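You operate a simulated robot arm through the tools that you are given. There is no shell and no other tool.

You are at the controls of a simulated robot arm. One attempt, no reset.

JOB
Move the stop slider to 200 mm and clamp it.
Fine: CARRIAGE knob off and its lock at HELD first; both stay so.

It is judged by the outcome, as a careful person would: the job done as asked, and still so three seconds after it is handed in. It fails if anything else is knocked over, pushed out of place, dropped, spilled or broken.

ROBOT AND FRAMES
A 6-joint arm with a two-finger parallel gripper, fixed in place. Base frame: the origin is on the floor under the middle of its stand, x ahead of it, y to its left, z up. Units: cm, rad, N and s.
With the tool pointing down near the work surface it reaches from about 32 to 88 cm from the base axis. Its first joint turns from -2.007 to 2.007 rad. Payload 3.43 kg.
Tool frame: the origin (TCP) lies between the finger pads and is the grasp point; the fingertips stand 3.4 cm ahead of it; z points along the fingers, y is the line along which they close. The gripper opens to 12.8 cm. The fingers are 2.4 cm wide and 1.2 cm thick; the gripper's body (4.8 by 13 cm) begins 9.6 cm behind the TCP.
Orientation is that of the tool frame in the base frame, as a unit quaternion [w, x, y, z]. With the fingers straight down and closing along the base's y, the tool's x points along the base's -x, its y along +y and its z along -z.

CONTROLS
- The arm moves only by the tool step_arm. Its argument "commands" is a list of rows, each a list of 3 entries, a list of its own where there are three numbers: the shift along the tool's x, y, z in units of 40 mm (1.0 is 40 mm), then the turn, a rotation vector about the tool's x, y, z in units of 6 degrees (1.0 is 6 degrees), then the opening, from 0 (shut) to 1 (fully open). In form: [[[x, y, z], [wx, wy, wz], claw], ...]. A call has 1 to 20 rows; each row shifts and turns the commanded pose from where the row before left it, along the tool's axes as they then stand. A call with a number of a shift or a turn outside -1 to 1 is refused whole. Each row takes 0.2 s and may step no farther than 5 cm and 0.15 rad from the row before; otherwise, or with a gripper value out of range, the whole call is refused. Where a pose cannot be reached the arm comes as near as it can. A force on the tool above 50 N (or 10 N above the force at the start of the call, whichever is more), or a blocked arm, ends the call early, and 0.2 s more pass. The fingers move at their own pace (about 10.8 cm/s each) and stop on an object; they squeeze with about 33 N. The grip force told is the motor's: it shows also when the fingers shut on nothing. Time passes only in rows, and 0.2 s behind the last, so rows that do not move let the fingers close. The reply holds the time, the measured pose of the TCP, the force on the tool along the base axes, the opening and the grip force, in the units named above and with some noise, with the torque about the TCP (base axes, N m) and any sound that the robot's microphone picked up.
- Cameras (640 x 400 px; columns grow to the right, rows downward): "scene" is fixed at [22.02, 50.02, 118.09]; the picture's right is [-0.95, -0.32, 0.00], its down [-0.12, 0.34, -0.93] and it looks along [0.30, -0.88, -0.36] (base axes); focal length 358 px, centre (320, 200). "wrist" rides on the gripper at [7.6, -1.1, -16] in the tool frame; the picture's right is [0.15, 0.99, 0.00], its down [-0.88, 0.13, -0.46] and it looks along [-0.45, 0.07, 0.89] (tool axes); focal length 234 px, centre (320, 200).
- snapshot(camera): a new picture of that camera. No time passes.
- move_column(by): moves the trunk up (or, below 0, down) by that many cm; the arm rides with it, the base frame stays. It gives what a move gives, with no picture.
- measure_at(camera, pixels): for up to 12 pixels [column, row] of the newest picture of that camera ("zoom" is the newest enlarged one), the place [x, y, z] in the base frame of the surface seen there, good to about 0.2 cm. No time passes.
- zoom(camera, box): a new picture of the part [left, top, right, bottom] of that camera's present view, enlarged. No time passes.
- close_job(): hands the job in; it is judged then, once.

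Leave the gripper open and the arm clear of the work at the hand-in unless told otherwise.

The tools are called after "Emit:" as a command line: name --argument value ..., lists and objects as JSON in quotes. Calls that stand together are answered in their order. step_arm: Moves the arm, as the interface text tells. Its arguments: {"type":"object","properties":{"commands":{"type":"array","items":{"type":"array"}}},"required":["commands"]} The other tools are called the same way: move_column (by) moves the trunk up or down; snapshot (camera) takes a picture; measure_at (camera, pixels) gives the place of the surface under pixels of a picture; zoom (camera, box) takes an enlarged picture of a part of a camera's view; close_job () hands the job in.

At the start:

```text
time: 0.0
tool_pos: [27.62, -53.48, 96.26]
tool_rot: [0.0, 0.0, 1.0, 0.0]
ft_force: [-0.5, -0.3, -0.6]
ft_torque: [0.01, 0.0, 0.02]
opening: 12.78
grip_force: 0.0
trunk travel left (down, up): [-57.5, 21.5]
```

scene: 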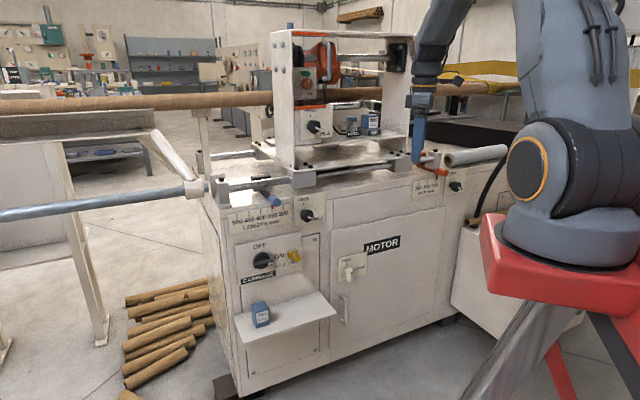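
wrist: 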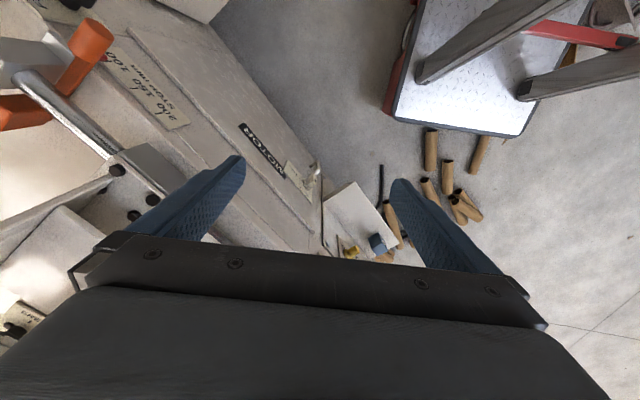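

I see a machine with a rail, a scale, a CARRIAGE knob panel at about (265,260), a MOTOR panel at about (365,250), and other knobs. I'll zoom in on several parts before I move anything.

Emit:
zoom --camera "scene" --box '[200, 180, 360, 280]'

Emit:
zoom --camera "scene" --box '[330, 110, 490, 210]'

Emit:
zoom --camera "scene" --box '[230, 220, 330, 290]'

Emit:
zoom --camera "wrist" --box '[0, 0, 240, 150]'

```text
4.00 times, centred on (280, 230) of scene
```

zoom: 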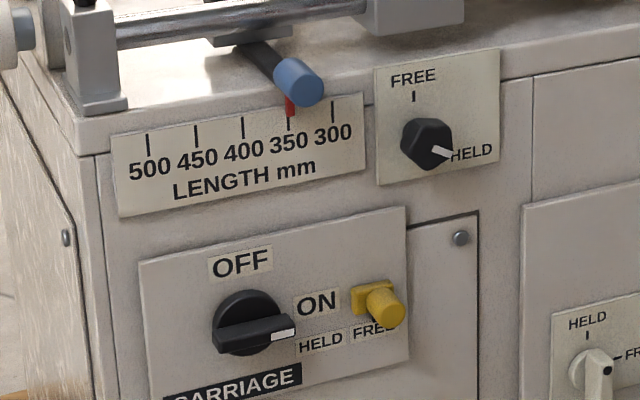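

```text
4.00 times, centred on (410, 160) of scene
```

zoom: 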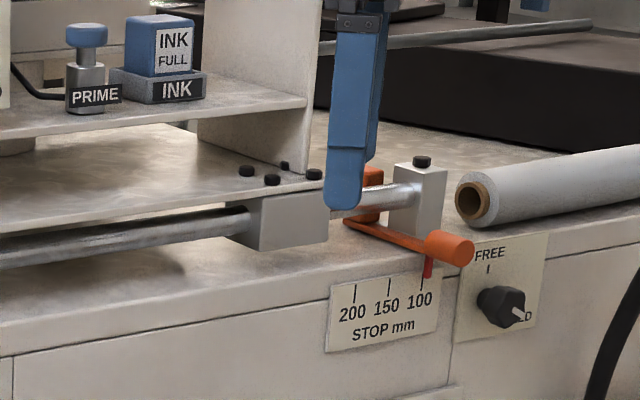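

```text
5.71 times, centred on (280, 255) of scene
```

zoom: 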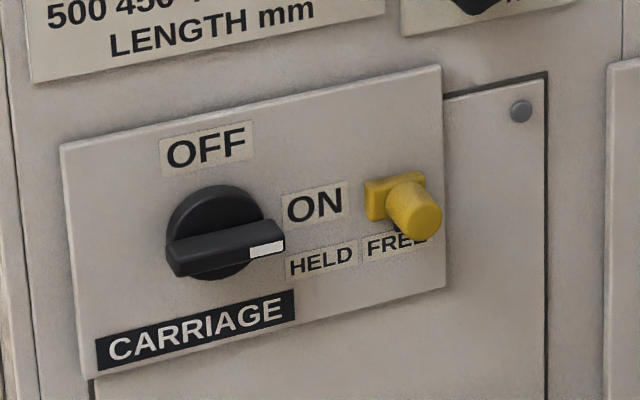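

```text
2.67 times, centred on (120, 75) of wrist
```

zoom: 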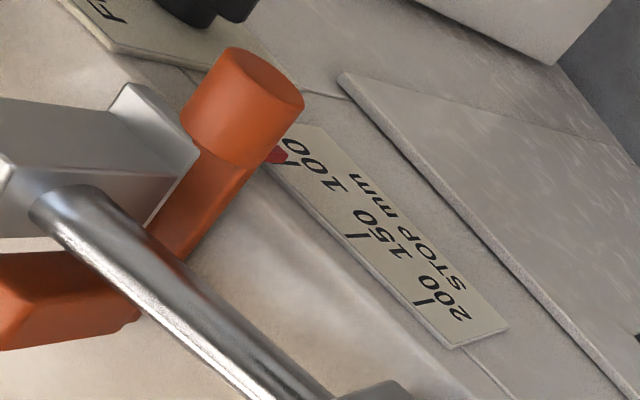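

The CARRIAGE knob points at ON and the yellow lock is at FREE. The orange stop slider's red pointer is near 100, and the stop clamp knob looks to be at HELD. Next I'll measure these parts.

Emit:
zoom --camera "scene" --box '[390, 140, 490, 210]'

Emit:
measure_at --camera "scene" --pixels '[[264, 260], [296, 256], [240, 250], [245, 290], [300, 238], [306, 270], [310, 215], [455, 187], [430, 190], [447, 172], [365, 272], [262, 312]]'

```text
5.71 times, centred on (440, 175) of scene
```

zoom: 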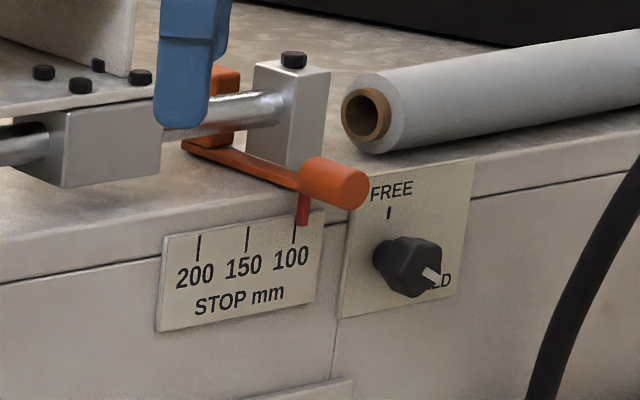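

```text
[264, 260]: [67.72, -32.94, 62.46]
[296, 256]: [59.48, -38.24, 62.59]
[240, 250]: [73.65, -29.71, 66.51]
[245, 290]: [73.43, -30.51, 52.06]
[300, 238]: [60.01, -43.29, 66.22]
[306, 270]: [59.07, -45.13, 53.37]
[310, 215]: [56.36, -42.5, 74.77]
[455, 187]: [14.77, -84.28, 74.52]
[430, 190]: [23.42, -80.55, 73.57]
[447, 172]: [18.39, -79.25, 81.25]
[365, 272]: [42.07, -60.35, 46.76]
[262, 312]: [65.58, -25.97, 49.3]
```

The front face runs at about 45°, with its outward normal near (-0.71, 0.71, 0). I'll measure the stop area in the current zoom: ticks, pointer, handle and knob.

Emit:
measure_at --camera "zoom" --pixels '[[199, 247], [247, 239], [294, 234], [302, 215], [335, 185], [360, 188], [415, 265], [432, 276], [388, 213], [355, 300], [465, 175], [225, 140]]'

Emit:
zoom --camera "wrist" --box '[0, 0, 160, 100]'

```text
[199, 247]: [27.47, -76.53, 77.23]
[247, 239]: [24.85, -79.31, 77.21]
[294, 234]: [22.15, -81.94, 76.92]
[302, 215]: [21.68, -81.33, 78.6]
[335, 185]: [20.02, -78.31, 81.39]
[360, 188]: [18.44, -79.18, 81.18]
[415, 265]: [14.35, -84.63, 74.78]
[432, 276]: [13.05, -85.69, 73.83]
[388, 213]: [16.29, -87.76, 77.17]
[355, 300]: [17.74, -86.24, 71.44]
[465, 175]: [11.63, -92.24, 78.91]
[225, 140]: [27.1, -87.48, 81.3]
```

```text
4.00 times, centred on (80, 50) of wrist
```

zoom: 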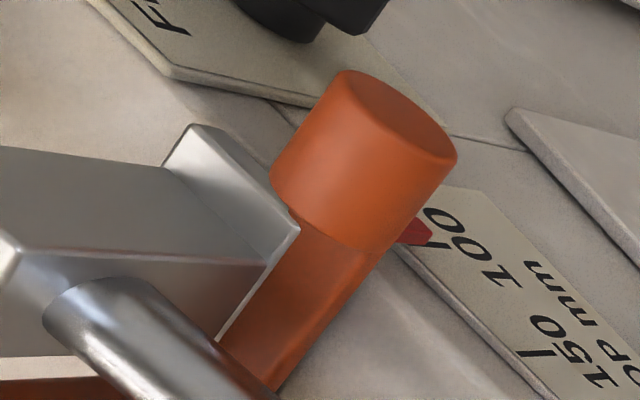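

The ticks are about 3.8 cm apart, so going from 100 to 200 is about 7.6 cm along (0.71, 0.71, 0). Next I'll measure the CARRIAGE panel details, the lock and the shelf obstacles.

Emit:
zoom --camera "scene" --box '[230, 220, 330, 290]'

Emit:
measure_at --camera "zoom" --pixels '[[175, 262], [225, 253], [268, 247], [210, 205], [270, 275], [250, 200], [378, 200], [415, 205], [430, 215], [400, 185], [320, 265], [385, 245]]'

Emit:
zoom --camera "scene" --box '[220, 270, 350, 360]'

Emit:
measure_at --camera "scene" --pixels '[[262, 303], [262, 320], [270, 315], [253, 306], [245, 338], [330, 312], [300, 295], [272, 200], [278, 197], [350, 268], [360, 300]]'

```text
5.71 times, centred on (280, 255) of scene
```

zoom: 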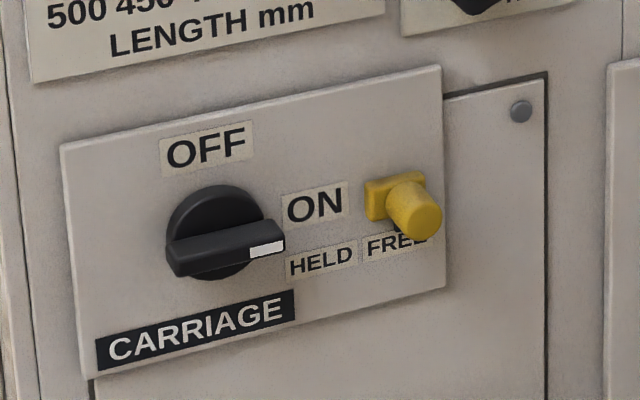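

```text
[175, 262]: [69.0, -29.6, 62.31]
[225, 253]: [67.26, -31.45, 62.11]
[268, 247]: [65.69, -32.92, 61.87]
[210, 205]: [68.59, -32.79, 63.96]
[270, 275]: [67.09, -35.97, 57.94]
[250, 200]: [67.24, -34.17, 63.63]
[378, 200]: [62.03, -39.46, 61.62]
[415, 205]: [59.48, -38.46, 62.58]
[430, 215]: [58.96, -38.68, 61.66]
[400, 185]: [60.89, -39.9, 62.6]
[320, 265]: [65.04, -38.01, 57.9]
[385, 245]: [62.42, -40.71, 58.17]
```

```text
4.44 times, centred on (285, 315) of scene
```

zoom: 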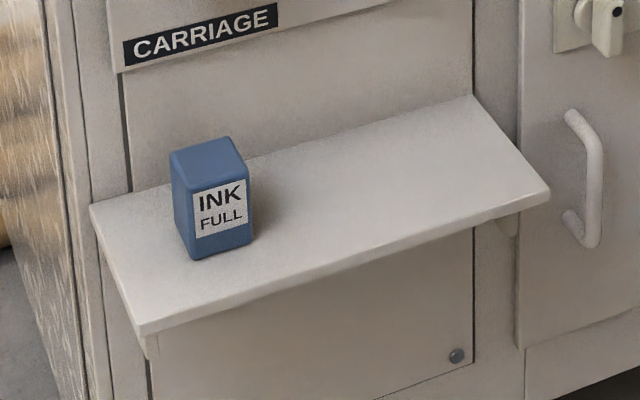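

```text
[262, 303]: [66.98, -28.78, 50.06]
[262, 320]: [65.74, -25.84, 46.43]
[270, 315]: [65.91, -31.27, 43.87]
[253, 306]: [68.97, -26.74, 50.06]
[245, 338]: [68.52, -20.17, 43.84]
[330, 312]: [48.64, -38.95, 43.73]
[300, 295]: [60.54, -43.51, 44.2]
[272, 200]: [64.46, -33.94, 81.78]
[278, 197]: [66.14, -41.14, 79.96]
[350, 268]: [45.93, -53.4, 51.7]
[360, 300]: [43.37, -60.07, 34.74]
```

Bar knob: centre near u = 25.3, z = 62, with its front about 3 cm proud of the panel. Yellow lock button: near u = 14.6, z = 62. Ink box top: z = 50. I'll first back the tool away from the machine, then yaw it by -45° about the tool z, checking the reply as I go.

Emit:
step_arm --commands '[[[0.7, 0.7, 0], [0, 0, 0], 1], [[0.7, 0.7, 0], [0, 0, 0], 1], [[0, 0, 0], [0, 0, -1], 1], [[0, 0, 0], [0, 0, -1], 1], [[0, 0, 0], [0, 0, -1], 1], [[0, 0, 0], [0, 0, -1], 1], [[0, 0, 0], [0, 0, -1], 1], [[0, 0, 0], [0, 0, -1], 1], [[0, 0, 0], [0, 0, -1], 1], [[0, 0, 0], [0, 0, -0.5], 1]]'

Emit:
snapshot --camera "scene"

```text
time: 2.2
tool_pos: [22.07, -47.95, 96.13]
tool_rot: [0.0, -0.384, 0.923, 0.0]
ft_force: [-0.2, -0.1, 0.6]
ft_torque: [0.02, 0.0, 0.01]
opening: 12.84
grip_force: 0.1
trunk travel left (down, up): [-57.5, 21.5]
```

```text
taken
```

scene: 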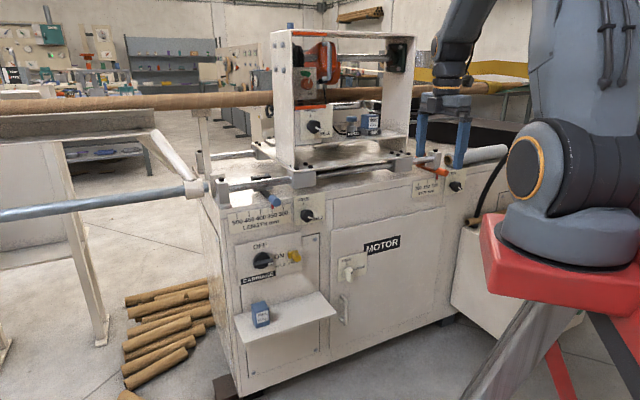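

The yaw matched: tool x now points along (-0.71, -0.71, 0). Before I swing left I'll measure the blue bar and white post on the left, plus the arm's shoulder, so I know what's clear.

Emit:
measure_at --camera "scene" --pixels '[[100, 205], [30, 212], [180, 192], [195, 188], [160, 155], [60, 150], [100, 330], [230, 185], [525, 180], [560, 262], [300, 100], [285, 170]]'

```text
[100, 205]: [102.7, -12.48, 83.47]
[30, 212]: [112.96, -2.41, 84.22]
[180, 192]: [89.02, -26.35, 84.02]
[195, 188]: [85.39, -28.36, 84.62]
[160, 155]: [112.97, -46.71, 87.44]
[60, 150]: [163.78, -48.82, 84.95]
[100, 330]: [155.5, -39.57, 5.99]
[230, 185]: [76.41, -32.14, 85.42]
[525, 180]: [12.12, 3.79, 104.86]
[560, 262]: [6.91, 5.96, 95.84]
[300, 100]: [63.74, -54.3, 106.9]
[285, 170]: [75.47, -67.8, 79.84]
```

The shoulder is near z = 105, and everything at the machine front stays behind n ≈ -69, so n ≈ -50 is clear. Next I'll pitch the tool +90° about its x so the fingers point at the machine, while moving about 43 cm left (tool -x).

Emit:
step_arm --commands '[[[-0.9, 0, 0], [1, 0, 0], 1], [[-0.9, 0, 0], [1, 0, 0], 1], [[-0.9, 0, 0], [1, 0, 0], 1], [[-0.9, 0, 0], [1, 0, 0], 1], [[-0.9, 0, 0], [1, 0, 0], 1], [[-0.9, 0, 0], [1, 0, 0], 1], [[-0.9, 0, 0], [1, 0, 0], 1], [[-0.9, 0, 0], [1, 0, 0], 1], [[-0.9, 0, 0], [1, 0, 0], 1], [[-0.9, 0, 0], [1, 0, 0], 1], [[-0.9, 0, 0], [1, 0, 0], 1], [[-0.9, 0, 0], [1, 0, 0], 1], [[0, 0, 0], [1, 0, 0], 1], [[0, 0, 0], [1, 0, 0], 1], [[0, 0, 0], [1, 0, 0], 1]]'

Emit:
snapshot --camera "scene"

Emit:
snapshot --camera "wrist"

```text
time: 5.4
tool_pos: [56.25, -20.45, 97.47]
tool_rot: [-0.271, 0.27, -0.653, 0.654]
ft_force: [-1.0, 0.7, -0.9]
ft_torque: [0.03, 0.03, 0.01]
opening: 12.79
grip_force: 0.1
out of reach, approached as far as the arm can: row 6, 7, 8, 9, 10
trunk travel left (down, up): [-57.5, 21.5]
```

```text
taken
```

scene: 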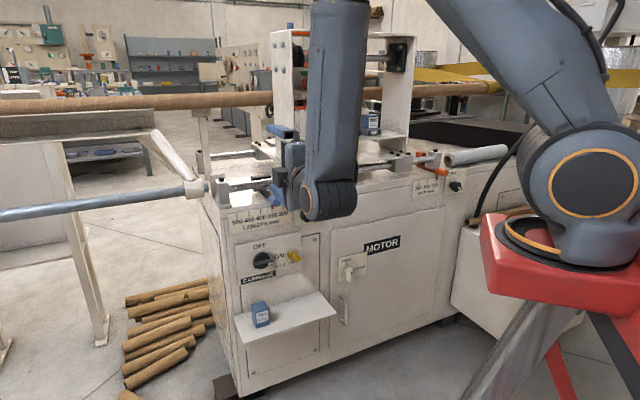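

```text
taken
```

wrist: 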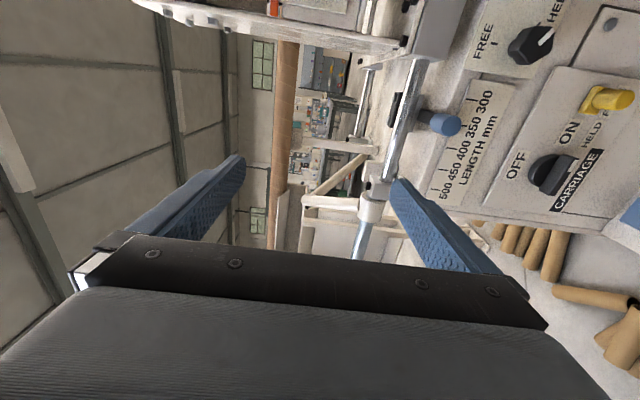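

The tool now points straight at the machine with y pointing down, at u = 25.3, n = -54.2. I'll lower the trunk 35 cm to bring it level with the CARRIAGE knob.

Emit:
move_column --by -35

Emit:
snapshot --camera "scene"

Emit:
snapshot --camera "wrist"

```text
time: 8.8
tool_pos: [64.0, -20.4, 62.5]
tool_rot: [0.27, -0.271, 0.654, -0.653]
ft_force: [-0.1, -0.1, 0.2]
ft_torque: [-0.02, 0.01, 0.01]
opening: 12.79
grip_force: 0.0
trunk travel left (down, up): [-22.5, 56.5]
```

```text
taken
```

scene: 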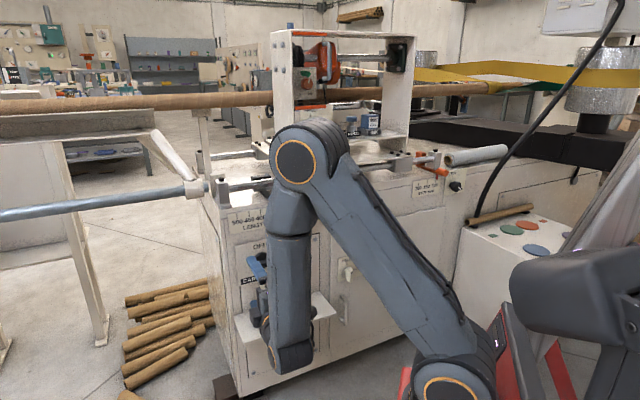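

```text
taken
```

wrist: 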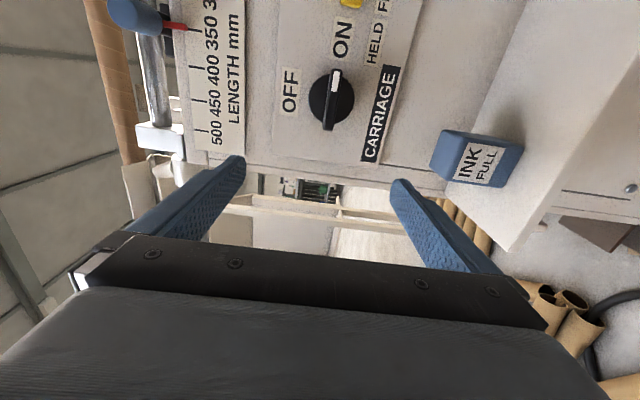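

The trunk moved, and the tool is now at u = 30.8, n = -59.7, z = 62.5. I'll measure the arm's wrist links against the shelf edge before I move closer, and find the knob in the wrist view at about (331,100).

Emit:
measure_at --camera "scene" --pixels '[[290, 365], [268, 335], [290, 300], [295, 160], [262, 290], [255, 265], [330, 312]]'

Emit:
zoom --camera "wrist" --box '[250, 0, 450, 180]'

Emit:
measure_at --camera "wrist" --pixels '[[338, 72], [333, 97], [328, 124], [318, 100], [348, 95], [331, 128], [340, 68], [352, 3], [372, 55], [380, 5], [470, 150], [500, 155]]'

```text
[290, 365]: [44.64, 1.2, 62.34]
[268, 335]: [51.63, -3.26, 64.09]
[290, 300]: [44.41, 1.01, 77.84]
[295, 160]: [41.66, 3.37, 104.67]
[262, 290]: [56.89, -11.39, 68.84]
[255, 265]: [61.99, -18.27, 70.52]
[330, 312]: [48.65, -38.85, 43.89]
```

```text
2.22 times, centred on (350, 90) of wrist
```

zoom: 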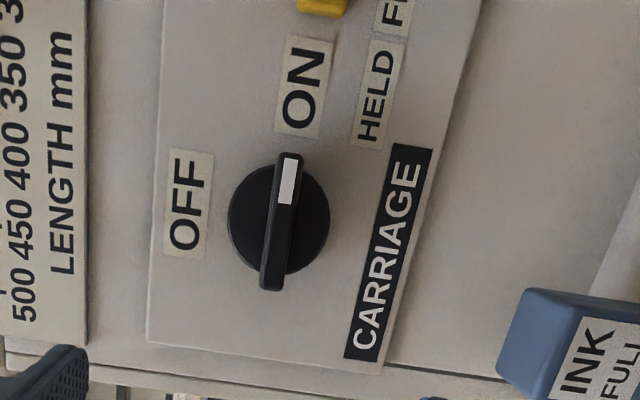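

```text
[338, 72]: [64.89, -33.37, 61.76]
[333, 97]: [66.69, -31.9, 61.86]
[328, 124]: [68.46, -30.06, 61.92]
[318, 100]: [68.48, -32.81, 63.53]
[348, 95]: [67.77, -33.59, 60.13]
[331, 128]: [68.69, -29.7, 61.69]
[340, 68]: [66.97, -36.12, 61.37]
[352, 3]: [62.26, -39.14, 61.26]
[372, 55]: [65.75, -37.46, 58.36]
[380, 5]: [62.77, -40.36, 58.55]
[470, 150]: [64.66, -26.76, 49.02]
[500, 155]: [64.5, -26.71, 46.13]
```

The bar runs horizontally at z ≈ 61.8 from u ≈ 22.2 to 27.8, centred near u = 25.0, with its front at n ≈ -69.6. The wrist links are clear of the shelf. I'll line the tool up with the bar centre, still standing off, and partly close the fingers.

Emit:
step_arm --commands '[[[0.5, 0.06, 0], [0, 0, 0], 0.4], [[0.5, 0.06, 0], [0, 0, 0], 0.4], [[0.45, 0.05, 0], [0, 0, 0], 0.4], [[0, 0, 0], [0, 0, 0], 0.4]]'

Emit:
snapshot --camera "wrist"

```text
time: 9.8
tool_pos: [62.6, -24.99, 60.68]
tool_rot: [-0.27, 0.269, -0.653, 0.655]
ft_force: [0.3, 0.0, -0.6]
ft_torque: [0.02, 0.02, -0.01]
opening: 5.11
grip_force: 0.0
out of reach, approached as far as the arm can: row 1, 2, 3
trunk travel left (down, up): [-22.5, 56.5]
```

```text
taken
```

wrist: 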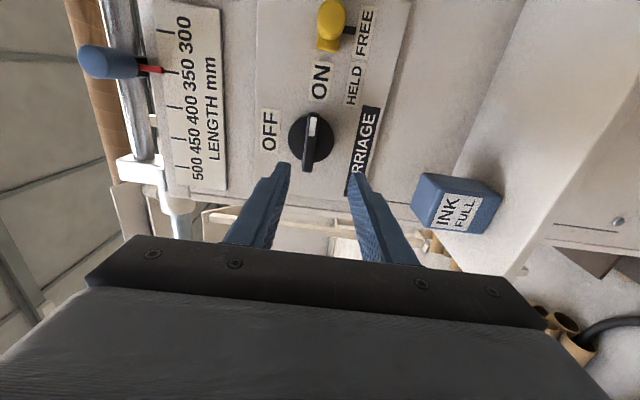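

The reply says some rows were out of reach, and the tool drifted to u = 26.6, n = -61.9, z = 60.7. I'll try small moves to learn how the arm responds: first one still row, then a small shift in tool -y (up).

Emit:
step_arm --commands '[[[0, 0, 0], [0, 0, 0], 0.4], [[0, 0, 0], [0, 0, 0], 0.4]]'

Emit:
step_arm --commands '[[[0, -0.2, 0], [0, 0, 0], 0.4], [[0, 0, 0], [0, 0, 0], 0.4]]'

Emit:
step_arm --commands '[[[0.2, 0, 0], [0, 0, 0], 0.4], [[0, 0, 0], [0, 0, 0], 0.4]]'

Emit:
snapshot --camera "scene"

```text
time: 10.4
tool_pos: [62.63, -25.08, 60.65]
tool_rot: [-0.27, 0.27, -0.653, 0.655]
ft_force: [0.0, -0.1, 0.0]
ft_torque: [0.02, 0.01, 0.02]
opening: 5.11
grip_force: 0.0
trunk travel left (down, up): [-22.5, 56.5]
```

```text
time: 11.0
tool_pos: [62.95, -25.0, 61.48]
tool_rot: [0.27, -0.271, 0.654, -0.653]
ft_force: [1.3, -0.1, -0.1]
ft_torque: [-0.02, 0.02, -0.01]
opening: 5.13
grip_force: 0.0
trunk travel left (down, up): [-22.5, 56.5]
```

```text
time: 11.6
tool_pos: [62.6, -25.64, 61.47]
tool_rot: [-0.27, 0.27, -0.653, 0.654]
ft_force: [-0.4, -0.4, 0.5]
ft_torque: [-0.01, -0.01, -0.03]
opening: 5.1
grip_force: 0.0
out of reach, approached as far as the arm can: row 1
trunk travel left (down, up): [-22.5, 56.5]
```

```text
taken
```

scene: 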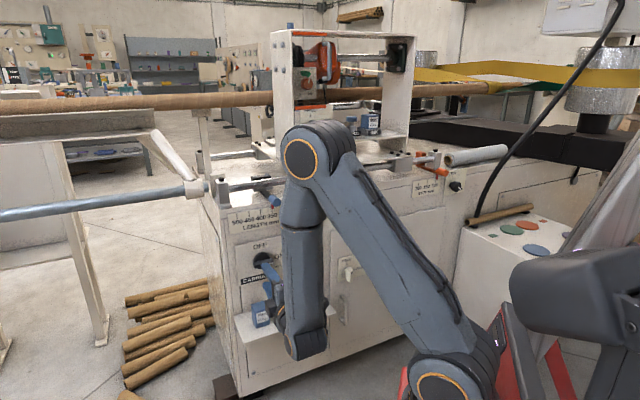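

The arm seems limited by how close the wrist can fold toward the shoulder: the deviations always push outward. Moving toward the machine should ease that. I'm at u = 26.1, n = -62.4, z = 61.5. I'll advance 3 cm while correcting 1.1 cm to the right and 0.3 cm up, then check.

Emit:
step_arm --commands '[[[0, -0.05, 0.35], [0, 0, 0], 0.4], [[0.25, -0.03, 0.35], [0, 0, 0], 0.4], [[0, 0, 0], [0, 0, 0], 0.4]]'

Emit:
snapshot --camera "wrist"

```text
time: 12.4
tool_pos: [64.04, -28.46, 61.77]
tool_rot: [0.271, -0.27, 0.653, -0.653]
ft_force: [1.0, 0.7, 0.1]
ft_torque: [0.02, 0.01, 0.02]
opening: 5.12
grip_force: 0.0
trunk travel left (down, up): [-22.5, 56.5]
```

```text
taken
```

wrist: 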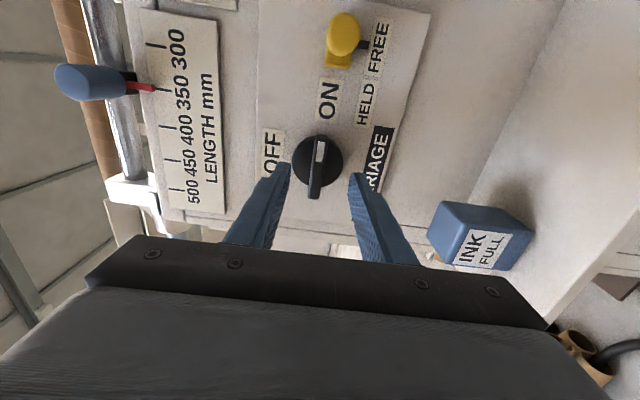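

That worked: u = 25.2, n = -65.4, z = 61.8, so the fingertips stand at n ≈ -68.8, just ahead of the bar. I'll re-measure the knob from this close view.

Emit:
zoom --camera "wrist" --box '[250, 90, 410, 210]'

Emit:
measure_at --camera "wrist" --pixels '[[320, 145], [317, 165], [314, 185], [314, 197], [322, 138], [300, 160], [338, 155], [310, 140], [285, 170], [354, 180]]'

```text
3.33 times, centred on (330, 150) of wrist
```

zoom: 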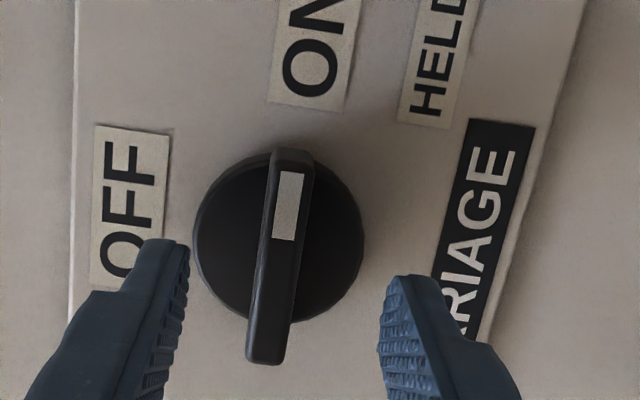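

```text
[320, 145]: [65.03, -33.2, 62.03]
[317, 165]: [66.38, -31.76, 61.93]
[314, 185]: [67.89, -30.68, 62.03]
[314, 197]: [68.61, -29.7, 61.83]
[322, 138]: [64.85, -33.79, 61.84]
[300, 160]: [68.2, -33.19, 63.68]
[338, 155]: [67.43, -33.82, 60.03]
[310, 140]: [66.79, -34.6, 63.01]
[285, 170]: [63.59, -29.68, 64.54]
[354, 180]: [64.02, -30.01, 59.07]
```

The bar centre is at u ≈ 24.85, z ≈ 61.9, and the fingers straddle it evenly. I'll advance 2.4 cm with a 0.3 cm right correction, so the tips go beside the bar and stop short of the disc.

Emit:
step_arm --commands '[[[0.08, -0.02, 0.2], [0, 0, 0], 0.4], [[0, 0, 0.2], [0, 0, 0], 0.4], [[0, 0, 0.2], [0, 0, 0], 0.4], [[0, 0, 0], [0, 0, 0], 0.4]]'

Emit:
zoom --camera "wrist" --box '[240, 90, 400, 240]'

```text
time: 13.4
tool_pos: [65.31, -30.37, 61.72]
tool_rot: [-0.27, 0.271, -0.653, 0.653]
ft_force: [-0.2, -1.0, 0.5]
ft_torque: [0.04, 0.0, 0.04]
opening: 5.1
grip_force: 0.1
trunk travel left (down, up): [-22.5, 56.5]
```

```text
2.67 times, centred on (320, 165) of wrist
```

zoom: 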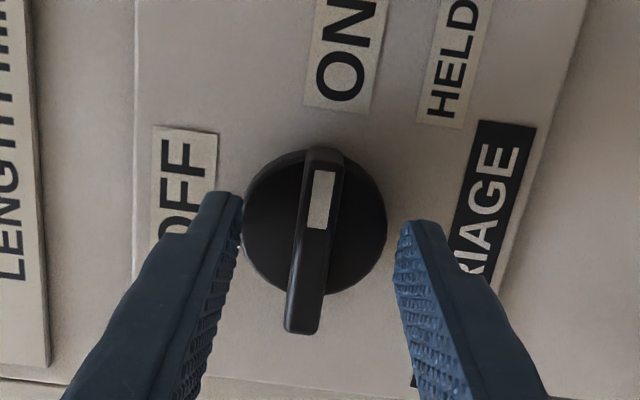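

No contact force, and the fingers straddle the bar. I'll now close on it.

Emit:
step_arm --commands '[[[0, 0, 0], [0, 0, 0], 0.2], [[0, 0, 0], [0, 0, 0], 0.1], [[0, 0, 0], [0, 0, 0], 0.0], [[0, 0, 0], [0, 0, 0], 0.0], [[0, 0, 0], [0, 0, 0], 0.0]]'

Emit:
zoom --camera "wrist" --box '[240, 90, 400, 240]'

```text
time: 14.6
tool_pos: [65.35, -30.27, 61.99]
tool_rot: [-0.272, 0.269, -0.653, 0.654]
ft_force: [0.3, 0.0, 22.6]
ft_torque: [-0.24, -0.21, -0.32]
opening: 1.17
grip_force: 45.1
trunk travel left (down, up): [-22.5, 56.5]
```

```text
2.67 times, centred on (320, 165) of wrist
```

zoom: 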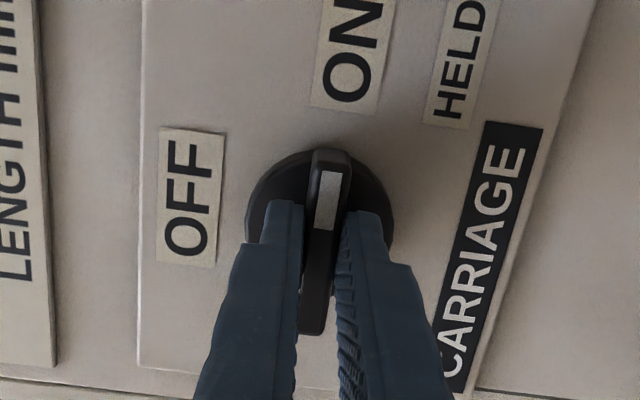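

The bar is gripped (opening 1.17 cm), but an upward force of about 23 N says the commanded height is slightly low. I'll raise the command 0.25 cm to relieve it.

Emit:
step_arm --commands '[[[0, -0.06, 0], [0, 0, 0], 0.0], [[0, 0, 0], [0, 0, 0], 0.0]]'

```text
time: 15.2
tool_pos: [65.3, -30.39, 61.96]
tool_rot: [0.27, -0.27, 0.654, -0.653]
ft_force: [15.3, -13.9, 7.5]
ft_torque: [-0.14, -0.15, 0.62]
opening: 1.19
grip_force: 45.3
trunk travel left (down, up): [-22.5, 56.5]
```

Vertical force is down to 7.5 N, which is fine. I'll start turning counter-clockwise as seen from the front (tool -z), 30° first, and check the forces.

Emit:
step_arm --commands '[[[0, 0, 0], [0, 0, -1], 0.0], [[0, 0, 0], [0, 0, -1], 0.0], [[0, 0, 0], [0, 0, -1], 0.0], [[0, 0, 0], [0, 0, -1], 0.0], [[0, 0, 0], [0, 0, -1], 0.0]]'

Emit:
snapshot --camera "wrist"

```text
time: 16.4
tool_pos: [65.34, -30.29, 62.15]
tool_rot: [-0.091, 0.43, -0.561, 0.702]
ft_force: [10.1, -8.5, 11.4]
ft_torque: [-0.63, -0.66, -1.16]
opening: 1.19
grip_force: 44.7
trunk travel left (down, up): [-22.5, 56.5]
```

```text
taken
```

wrist: 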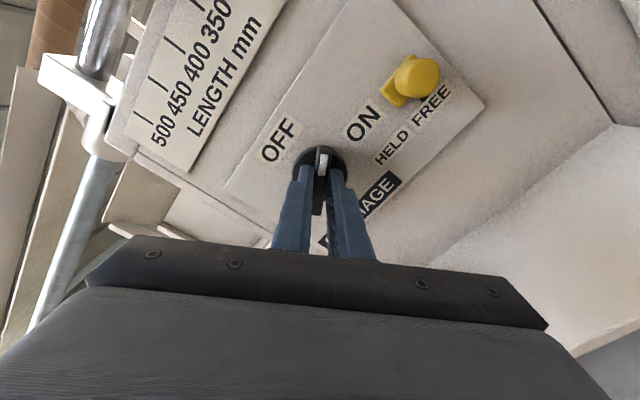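

The knob is turning with the fingers and the forces are modest. I'll continue with the remaining 60°.

Emit:
step_arm --commands '[[[0, 0, 0], [0, 0, -1], 0.0], [[0, 0, 0], [0, 0, -1], 0.0], [[0, 0, 0], [0, 0, -1], 0.0], [[0, 0, 0], [0, 0, -1], 0.0], [[0, 0, 0], [0, 0, -1], 0.0]]'

Emit:
step_arm --commands '[[[0, 0, 0], [0, 0, -1], 0.0], [[0, 0, 0], [0, 0, -1], 0.0], [[0, 0, 0], [0, 0, -1], 0.0], [[0, 0, 0], [0, 0, -1], 0.0], [[0, 0, 0], [0, 0, -1], 0.0], [[0, 0, 0], [0, 0, 0], 0.0]]'

Emit:
snapshot --camera "wrist"

```text
time: 17.6
tool_pos: [65.47, -30.32, 62.16]
tool_rot: [0.092, 0.561, -0.429, 0.702]
ft_force: [14.8, -2.7, 17.1]
ft_torque: [-0.44, -0.39, 0.04]
opening: 1.16
grip_force: 45.3
trunk travel left (down, up): [-22.5, 56.5]
```

```text
time: 19.0
tool_pos: [65.47, -30.27, 62.23]
tool_rot: [0.216, 0.628, -0.321, 0.675]
ft_force: [28.6, 8.3, 29.0]
ft_torque: [-0.37, -0.33, 0.36]
opening: 1.18
grip_force: 44.8
out of reach, approached as far as the arm can: row 4, 5
trunk travel left (down, up): [-22.5, 56.5]
```

```text
taken
```

wrist: 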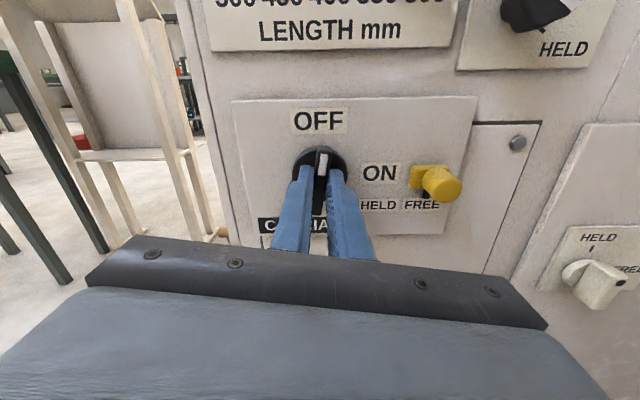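

The last two rows hit a limit: the tool roll is about 80° of the wanted 90°. I'll look closely at where the knob mark points.

Emit:
zoom --camera "wrist" --box '[240, 80, 480, 240]'

Emit:
zoom --camera "scene" --box '[230, 220, 330, 290]'

```text
2.50 times, centred on (360, 160) of wrist
```

zoom: 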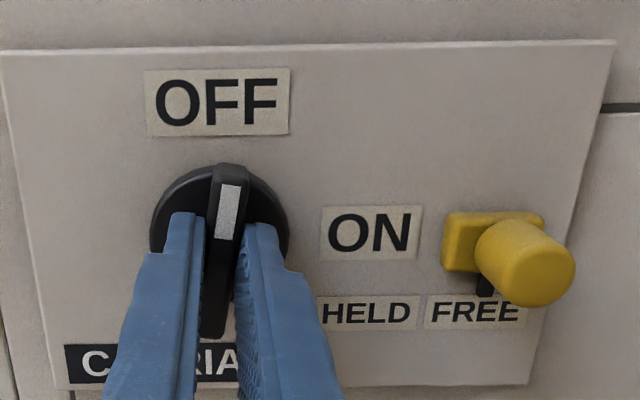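

```text
5.71 times, centred on (280, 255) of scene
```

zoom: 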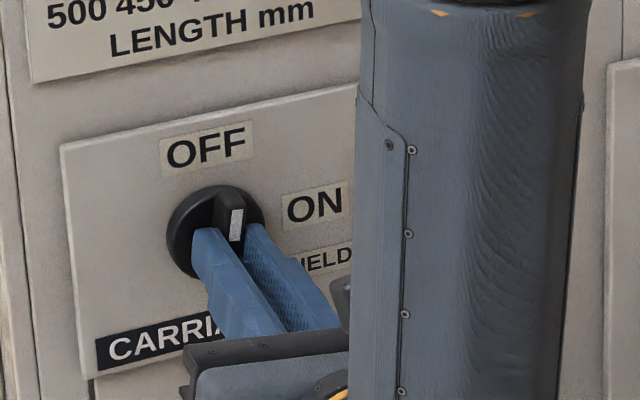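

The mark points close to OFF but is still about 10° short, and the wrist roll is at its limit. I'll finish with a push: open slightly around the bar, rise so the fingers sit beside the bar's upper end, then nudge left with the right-hand finger. First I'll open and relax.

Emit:
step_arm --commands '[[[0, 0, 0], [0, 0, 0], 0.1], [[0, 0, 0], [0, 0, 0], 0.2], [[0, 0, 0], [0, 0, 0], 0.28], [[0, 0, 0], [0, 0, 0], 0.28]]'

Emit:
zoom --camera "wrist" --box '[240, 80, 480, 240]'

```text
time: 20.0
tool_pos: [65.36, -30.3, 62.1]
tool_rot: [0.216, 0.629, -0.322, 0.674]
ft_force: [-0.3, 0.8, -0.6]
ft_torque: [0.04, -0.01, 0.02]
opening: 3.58
grip_force: 0.0
trunk travel left (down, up): [-22.5, 56.5]
```

```text
2.50 times, centred on (360, 160) of wrist
```

zoom: 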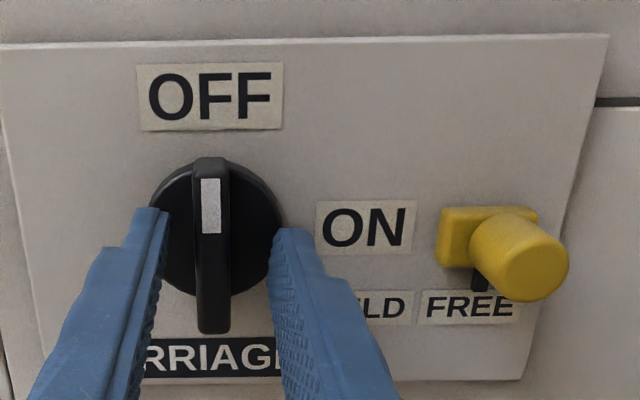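

After release the knob clicked into line, and the bar now looks vertical with the mark under OFF. I'll confirm by measuring points along the bar.

Emit:
measure_at --camera "zoom" --pixels '[[210, 170], [211, 205], [212, 250], [213, 300], [214, 325], [197, 250], [228, 250], [505, 255], [540, 265], [450, 240], [480, 280], [495, 215]]'

Emit:
zoom --camera "scene" --box '[230, 220, 330, 290]'

```text
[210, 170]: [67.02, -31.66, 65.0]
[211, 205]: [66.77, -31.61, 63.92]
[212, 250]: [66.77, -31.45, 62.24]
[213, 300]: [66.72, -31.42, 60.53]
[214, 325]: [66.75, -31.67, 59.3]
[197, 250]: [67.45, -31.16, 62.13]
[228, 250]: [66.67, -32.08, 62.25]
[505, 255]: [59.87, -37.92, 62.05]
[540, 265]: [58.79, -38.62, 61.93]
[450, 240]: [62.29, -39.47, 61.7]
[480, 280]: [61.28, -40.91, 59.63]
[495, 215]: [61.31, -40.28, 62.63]
```

```text
5.71 times, centred on (280, 255) of scene
```

zoom: 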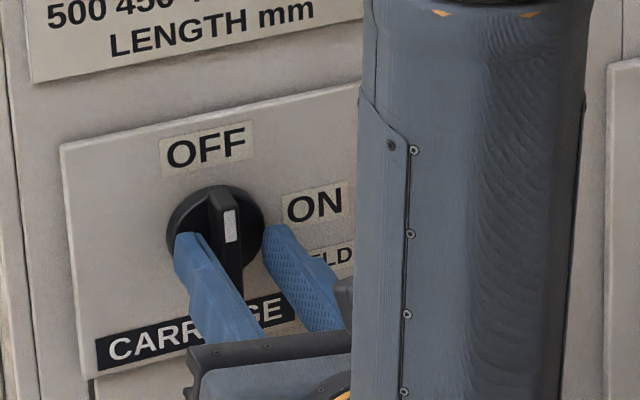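

The bar is vertical (u = 24.8–25.0 along its whole length), so CARRIAGE is at OFF. Next is the yellow lock button at u ≈ 14.9, z ≈ 62. First I'll back out 3.6 cm straight, then raise the trunk 10 cm to unfold the arm.

Emit:
step_arm --commands '[[[0, 0, -0.45], [0, 0, 0], 0.28], [[0, 0, -0.45], [0, 0, 0], 0.28], [[0, 0, 0], [0, 0, 0], 0.28]]'

Emit:
move_column --by 10

```text
time: 20.8
tool_pos: [62.84, -27.74, 62.09]
tool_rot: [0.216, 0.629, -0.322, 0.674]
ft_force: [0.2, 1.0, -0.3]
ft_torque: [0.02, 0.02, 0.04]
opening: 3.58
grip_force: 0.0
trunk travel left (down, up): [-22.5, 56.5]
```

```text
time: 22.1
tool_pos: [62.92, -27.74, 72.06]
tool_rot: [0.216, 0.628, -0.324, 0.674]
ft_force: [0.6, 0.1, 0.0]
ft_torque: [0.02, 0.04, 0.01]
opening: 3.6
grip_force: 0.0
trunk travel left (down, up): [-32.5, 46.5]
```

The trunk raise went as expected (z = 72.1). I'll lower the arm 10 cm back to the lock's height in four steps, then take a look.

Emit:
step_arm --commands '[[[-0.616, 0.102, -0.1], [0, 0, 0], 0.28], [[-0.616, 0.102, -0.1], [0, 0, 0], 0.28], [[-0.616, 0.102, -0.1], [0, 0, 0], 0.28], [[-0.616, 0.102, 0], [0, 0, 0], 0.28], [[0, 0, 0], [0, 0, 0], 0.28]]'

Emit:
snapshot --camera "wrist"

```text
time: 23.4
tool_pos: [61.86, -26.74, 62.06]
tool_rot: [0.217, 0.628, -0.324, 0.674]
ft_force: [0.9, -0.1, -0.5]
ft_torque: [0.0, 0.04, 0.02]
opening: 3.56
grip_force: 0.0
trunk travel left (down, up): [-32.5, 46.5]
```

```text
taken
```

wrist: 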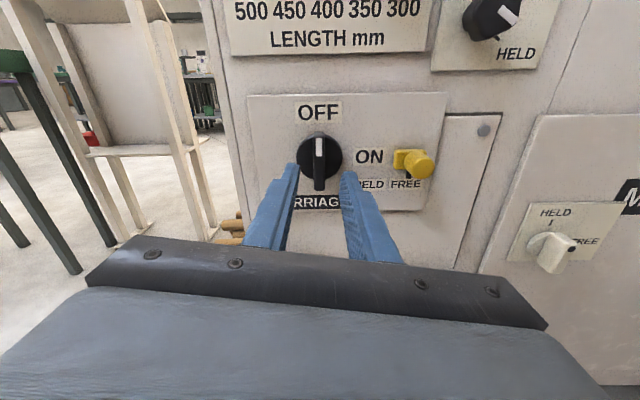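

Reachable now with no warnings. I see the button at (420,165). I'll move 9.9 cm to the right, keeping the standoff.

Emit:
step_arm --commands '[[[0.135, 0.81, 0], [0, 0, 0], 0.28], [[0.135, 0.81, 0], [0, 0, 0], 0.28], [[0.135, 0.81, 0], [0, 0, 0], 0.28], [[0, 0, 0], [0, 0, 0], 0.28]]'

Emit:
zoom --camera "wrist" --box '[240, 80, 480, 240]'

```text
time: 24.4
tool_pos: [54.84, -33.94, 62.24]
tool_rot: [0.215, 0.628, -0.323, 0.674]
ft_force: [0.9, -0.2, -1.4]
ft_torque: [-0.02, 0.0, 0.0]
opening: 3.59
grip_force: 0.0
trunk travel left (down, up): [-32.5, 46.5]
```

```text
2.50 times, centred on (360, 160) of wrist
```

zoom: 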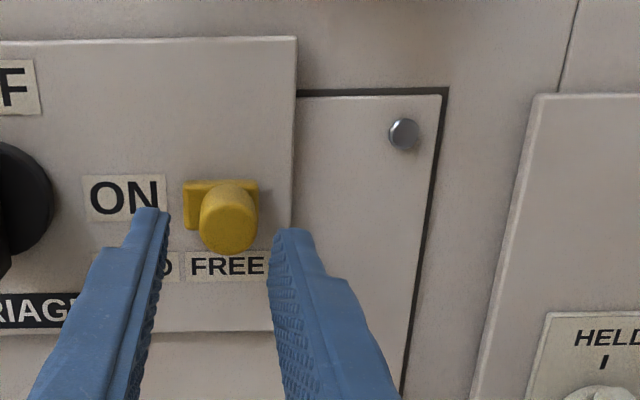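

Nicely in front of the lock. I'll measure the button front, its sides and the base block before approaching.

Emit:
measure_at --camera "zoom" --pixels '[[228, 235], [203, 235], [255, 235], [228, 215], [228, 250], [190, 205], [192, 225], [256, 195], [220, 185], [250, 190], [145, 230], [290, 250]]'

```text
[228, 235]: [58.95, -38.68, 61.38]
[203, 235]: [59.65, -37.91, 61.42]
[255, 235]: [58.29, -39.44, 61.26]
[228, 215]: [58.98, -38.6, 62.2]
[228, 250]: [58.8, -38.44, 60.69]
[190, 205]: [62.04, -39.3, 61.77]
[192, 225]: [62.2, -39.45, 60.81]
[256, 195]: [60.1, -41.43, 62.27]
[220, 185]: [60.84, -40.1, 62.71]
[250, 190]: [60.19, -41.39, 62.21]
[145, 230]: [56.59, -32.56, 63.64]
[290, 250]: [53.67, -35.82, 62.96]
```

The button's centre is at about u = 14.35, z = 61.85 with radius about 1.1, and its front is at n = -69. I'll correct by (-0.43, -0.35) cm, widen the jaw a little and advance 3.6 cm to check alignment.

Emit:
step_arm --commands '[[[-0.068, 0.12, 0], [0, 0, 0], 0.36], [[0, 0, 0.45], [0, 0, 0], 0.36], [[0, 0, 0.45], [0, 0, 0], 0.36], [[0, 0, 0], [0, 0, 0], 0.36]]'

Emit:
zoom --camera "wrist" --box '[240, 80, 480, 240]'

```text
time: 25.4
tool_pos: [57.2, -36.84, 61.75]
tool_rot: [0.217, 0.628, -0.322, 0.674]
ft_force: [-0.1, -1.4, 0.2]
ft_torque: [0.0, 0.06, 0.02]
opening: 4.6
grip_force: 0.0
trunk travel left (down, up): [-32.5, 46.5]
```

```text
2.50 times, centred on (360, 160) of wrist
```

zoom: 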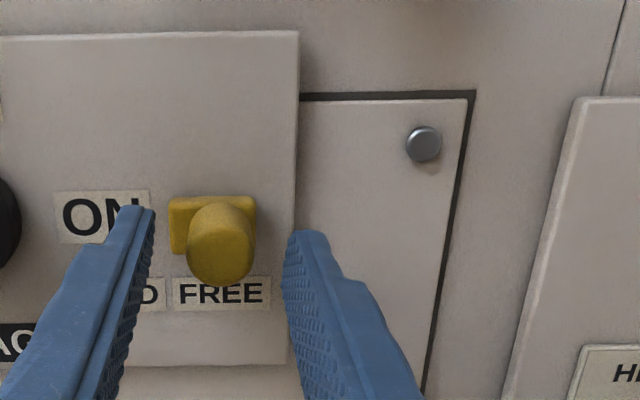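

The fingertips straddle the button evenly with no contact. I'll advance 1.2 cm more and close on it.

Emit:
step_arm --commands '[[[0, 0, 0.3], [0, 0, 0], 0.36], [[0, 0, 0], [0, 0, 0], 0.25], [[0, 0, 0], [0, 0, 0], 0.15], [[0, 0, 0], [0, 0, 0], 0.1], [[0, 0, 0], [0, 0, 0], 0.1]]'

Emit:
zoom --camera "wrist" --box '[240, 80, 480, 240]'

```text
time: 26.6
tool_pos: [58.13, -37.65, 61.73]
tool_rot: [0.216, 0.628, -0.323, 0.674]
ft_force: [2.2, 0.0, 0.1]
ft_torque: [0.17, -0.04, -0.47]
opening: 2.24
grip_force: 45.5
trunk travel left (down, up): [-32.5, 46.5]
```

```text
2.50 times, centred on (360, 160) of wrist
```

zoom: 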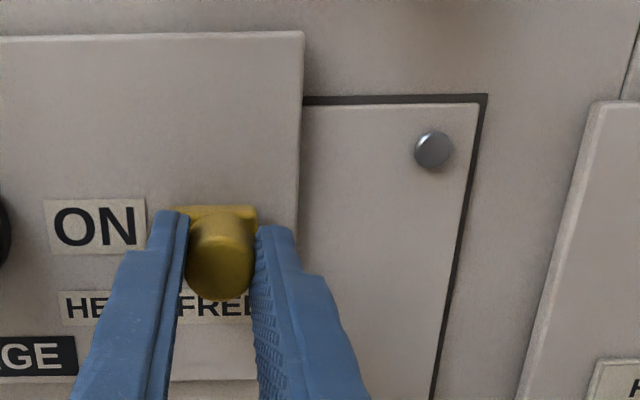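

The button is gripped (opening 2.24 cm, forces small). I'll slide it left toward HELD, 2 cm first in small steps, watching the force.

Emit:
step_arm --commands '[[[-0.0204, -0.1233, 0], [0, 0, 0], 0.1], [[-0.0204, -0.1233, 0], [0, 0, 0], 0.1], [[-0.0204, -0.1233, 0], [0, 0, 0], 0.1], [[-0.0204, -0.1233, 0], [0, 0, 0], 0.1]]'

Emit:
zoom --camera "wrist" --box '[240, 80, 480, 240]'

```text
time: 27.6
tool_pos: [59.51, -36.23, 61.84]
tool_rot: [0.216, 0.628, -0.322, 0.674]
ft_force: [-3.2, 2.9, 5.9]
ft_torque: [-0.29, -0.47, -0.56]
opening: 2.27
grip_force: 45.4
trunk travel left (down, up): [-32.5, 46.5]
```

```text
2.50 times, centred on (360, 160) of wrist
```

zoom: 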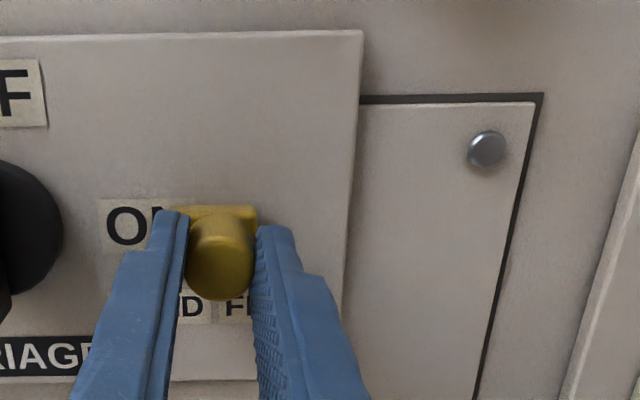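

The lock slides freely and is now at u = 16.5. I'll continue another 1.5 cm, then check.

Emit:
step_arm --commands '[[[-0.0204, -0.1233, 0], [0, 0, 0], 0.1], [[-0.0204, -0.1233, 0], [0, 0, 0], 0.1], [[-0.0204, -0.1233, 0], [0, 0, 0], 0.1]]'

Emit:
zoom --camera "wrist" --box '[240, 80, 480, 240]'

```text
time: 28.4
tool_pos: [60.51, -35.21, 61.79]
tool_rot: [0.217, 0.628, -0.323, 0.674]
ft_force: [-2.1, 1.5, 9.6]
ft_torque: [-0.27, -0.51, -0.58]
opening: 2.24
grip_force: 44.7
trunk travel left (down, up): [-32.5, 46.5]
```

```text
2.50 times, centred on (360, 160) of wrist
```

zoom: 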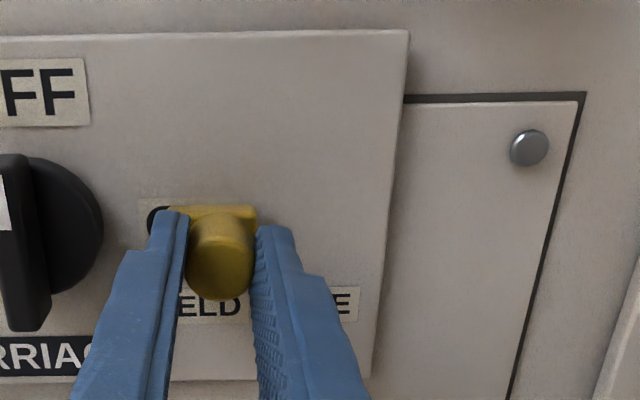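

Now at u = 17.9, with the HELD label centred a bit further left. I'll continue in 0.3 cm steps up to 0.6 cm and watch for the end stop.

Emit:
step_arm --commands '[[[-0.0122, -0.074, 0], [0, 0, 0], 0.1], [[-0.0122, -0.074, 0], [0, 0, 0], 0.1]]'

Emit:
step_arm --commands '[[[-0.0122, -0.074, 0], [0, 0, 0], 0.1], [[0, 0, 0], [0, 0, 0], 0.1]]'

Emit:
zoom --camera "wrist" --box '[240, 80, 480, 240]'

```text
time: 28.9
tool_pos: [61.05, -34.71, 61.8]
tool_rot: [0.216, 0.629, -0.323, 0.673]
ft_force: [1.1, 0.9, 2.5]
ft_torque: [-0.17, -0.38, -0.57]
opening: 2.26
grip_force: 44.9
trunk travel left (down, up): [-32.5, 46.5]
```

```text
time: 29.6
tool_pos: [61.21, -34.42, 61.72]
tool_rot: [0.217, 0.629, -0.323, 0.673]
ft_force: [0.7, -0.4, 1.0]
ft_torque: [0.36, 0.04, -0.44]
opening: 2.24
grip_force: 45.0
trunk travel left (down, up): [-32.5, 46.5]
```

```text
2.50 times, centred on (360, 160) of wrist
```

zoom: 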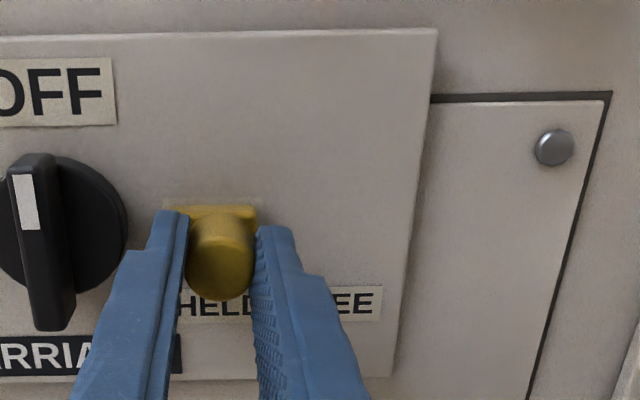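

The HELD text now sits under the button the same way FREE did at the start. I'll press gently 0.3 cm further to feel for an end stop.

Emit:
step_arm --commands '[[[-0.0082, -0.049, 0], [0, 0, 0], 0.1], [[0, 0, 0], [0, 0, 0], 0.1]]'

Emit:
step_arm --commands '[[[-0.0082, -0.049, 0], [0, 0, 0], 0.1], [[0, 0, 0], [0, 0, 0], 0.1]]'

```text
time: 30.1
tool_pos: [61.3, -34.39, 61.72]
tool_rot: [0.218, 0.628, -0.323, 0.673]
ft_force: [-7.5, -4.8, -1.4]
ft_torque: [0.04, -0.18, 0.19]
opening: 2.26
grip_force: 45.3
trunk travel left (down, up): [-32.5, 46.5]
```

```text
time: 30.8
tool_pos: [61.3, -34.27, 61.75]
tool_rot: [0.217, 0.628, -0.324, 0.673]
ft_force: [-23.7, -19.3, -1.0]
ft_torque: [0.01, -0.11, -0.34]
opening: 2.28
grip_force: 45.1
trunk travel left (down, up): [-32.5, 46.5]
```

A clear end stop at u ≈ 19.05 (30 N against further motion), so the lock is at HELD. I'll relax the push, open the fingers and back out.

Emit:
step_arm --commands '[[[0.01, 0.06, 0], [0, 0, 0], 0.1], [[0, 0, 0], [0, 0, 0], 0.2], [[0, 0, 0], [0, 0, 0], 0.3], [[0, 0, 0], [0, 0, 0], 0.3], [[0, 0, -0.45], [0, 0, 0], 0.3], [[0, 0, -0.45], [0, 0, 0], 0.3], [[0, 0, -0.4], [0, 0, 0], 0.3], [[0, 0, 0], [0, 0, 0], 0.3]]'

Emit:
snapshot --camera "wrist"

Emit:
zoom --camera "wrist" --box '[240, 80, 480, 240]'

```text
time: 32.5
tool_pos: [57.51, -30.62, 61.74]
tool_rot: [0.215, 0.628, -0.323, 0.674]
ft_force: [0.9, 0.0, 0.8]
ft_torque: [0.01, 0.01, 0.03]
opening: 3.86
grip_force: 0.1
trunk travel left (down, up): [-32.5, 46.5]
```

```text
taken
```

wrist: 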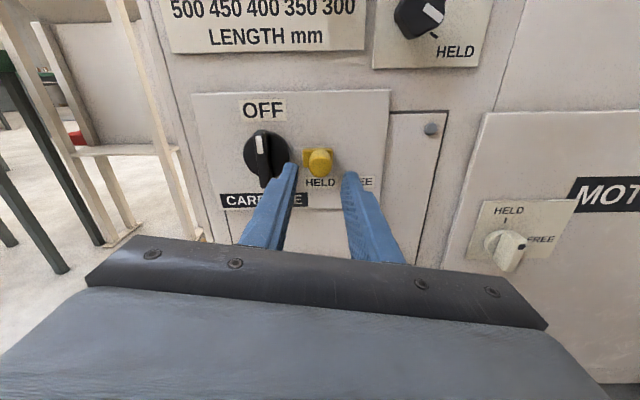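

```text
2.50 times, centred on (360, 160) of wrist
```

zoom: 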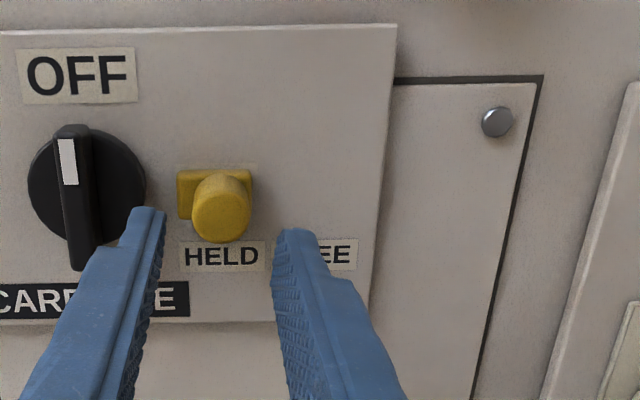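

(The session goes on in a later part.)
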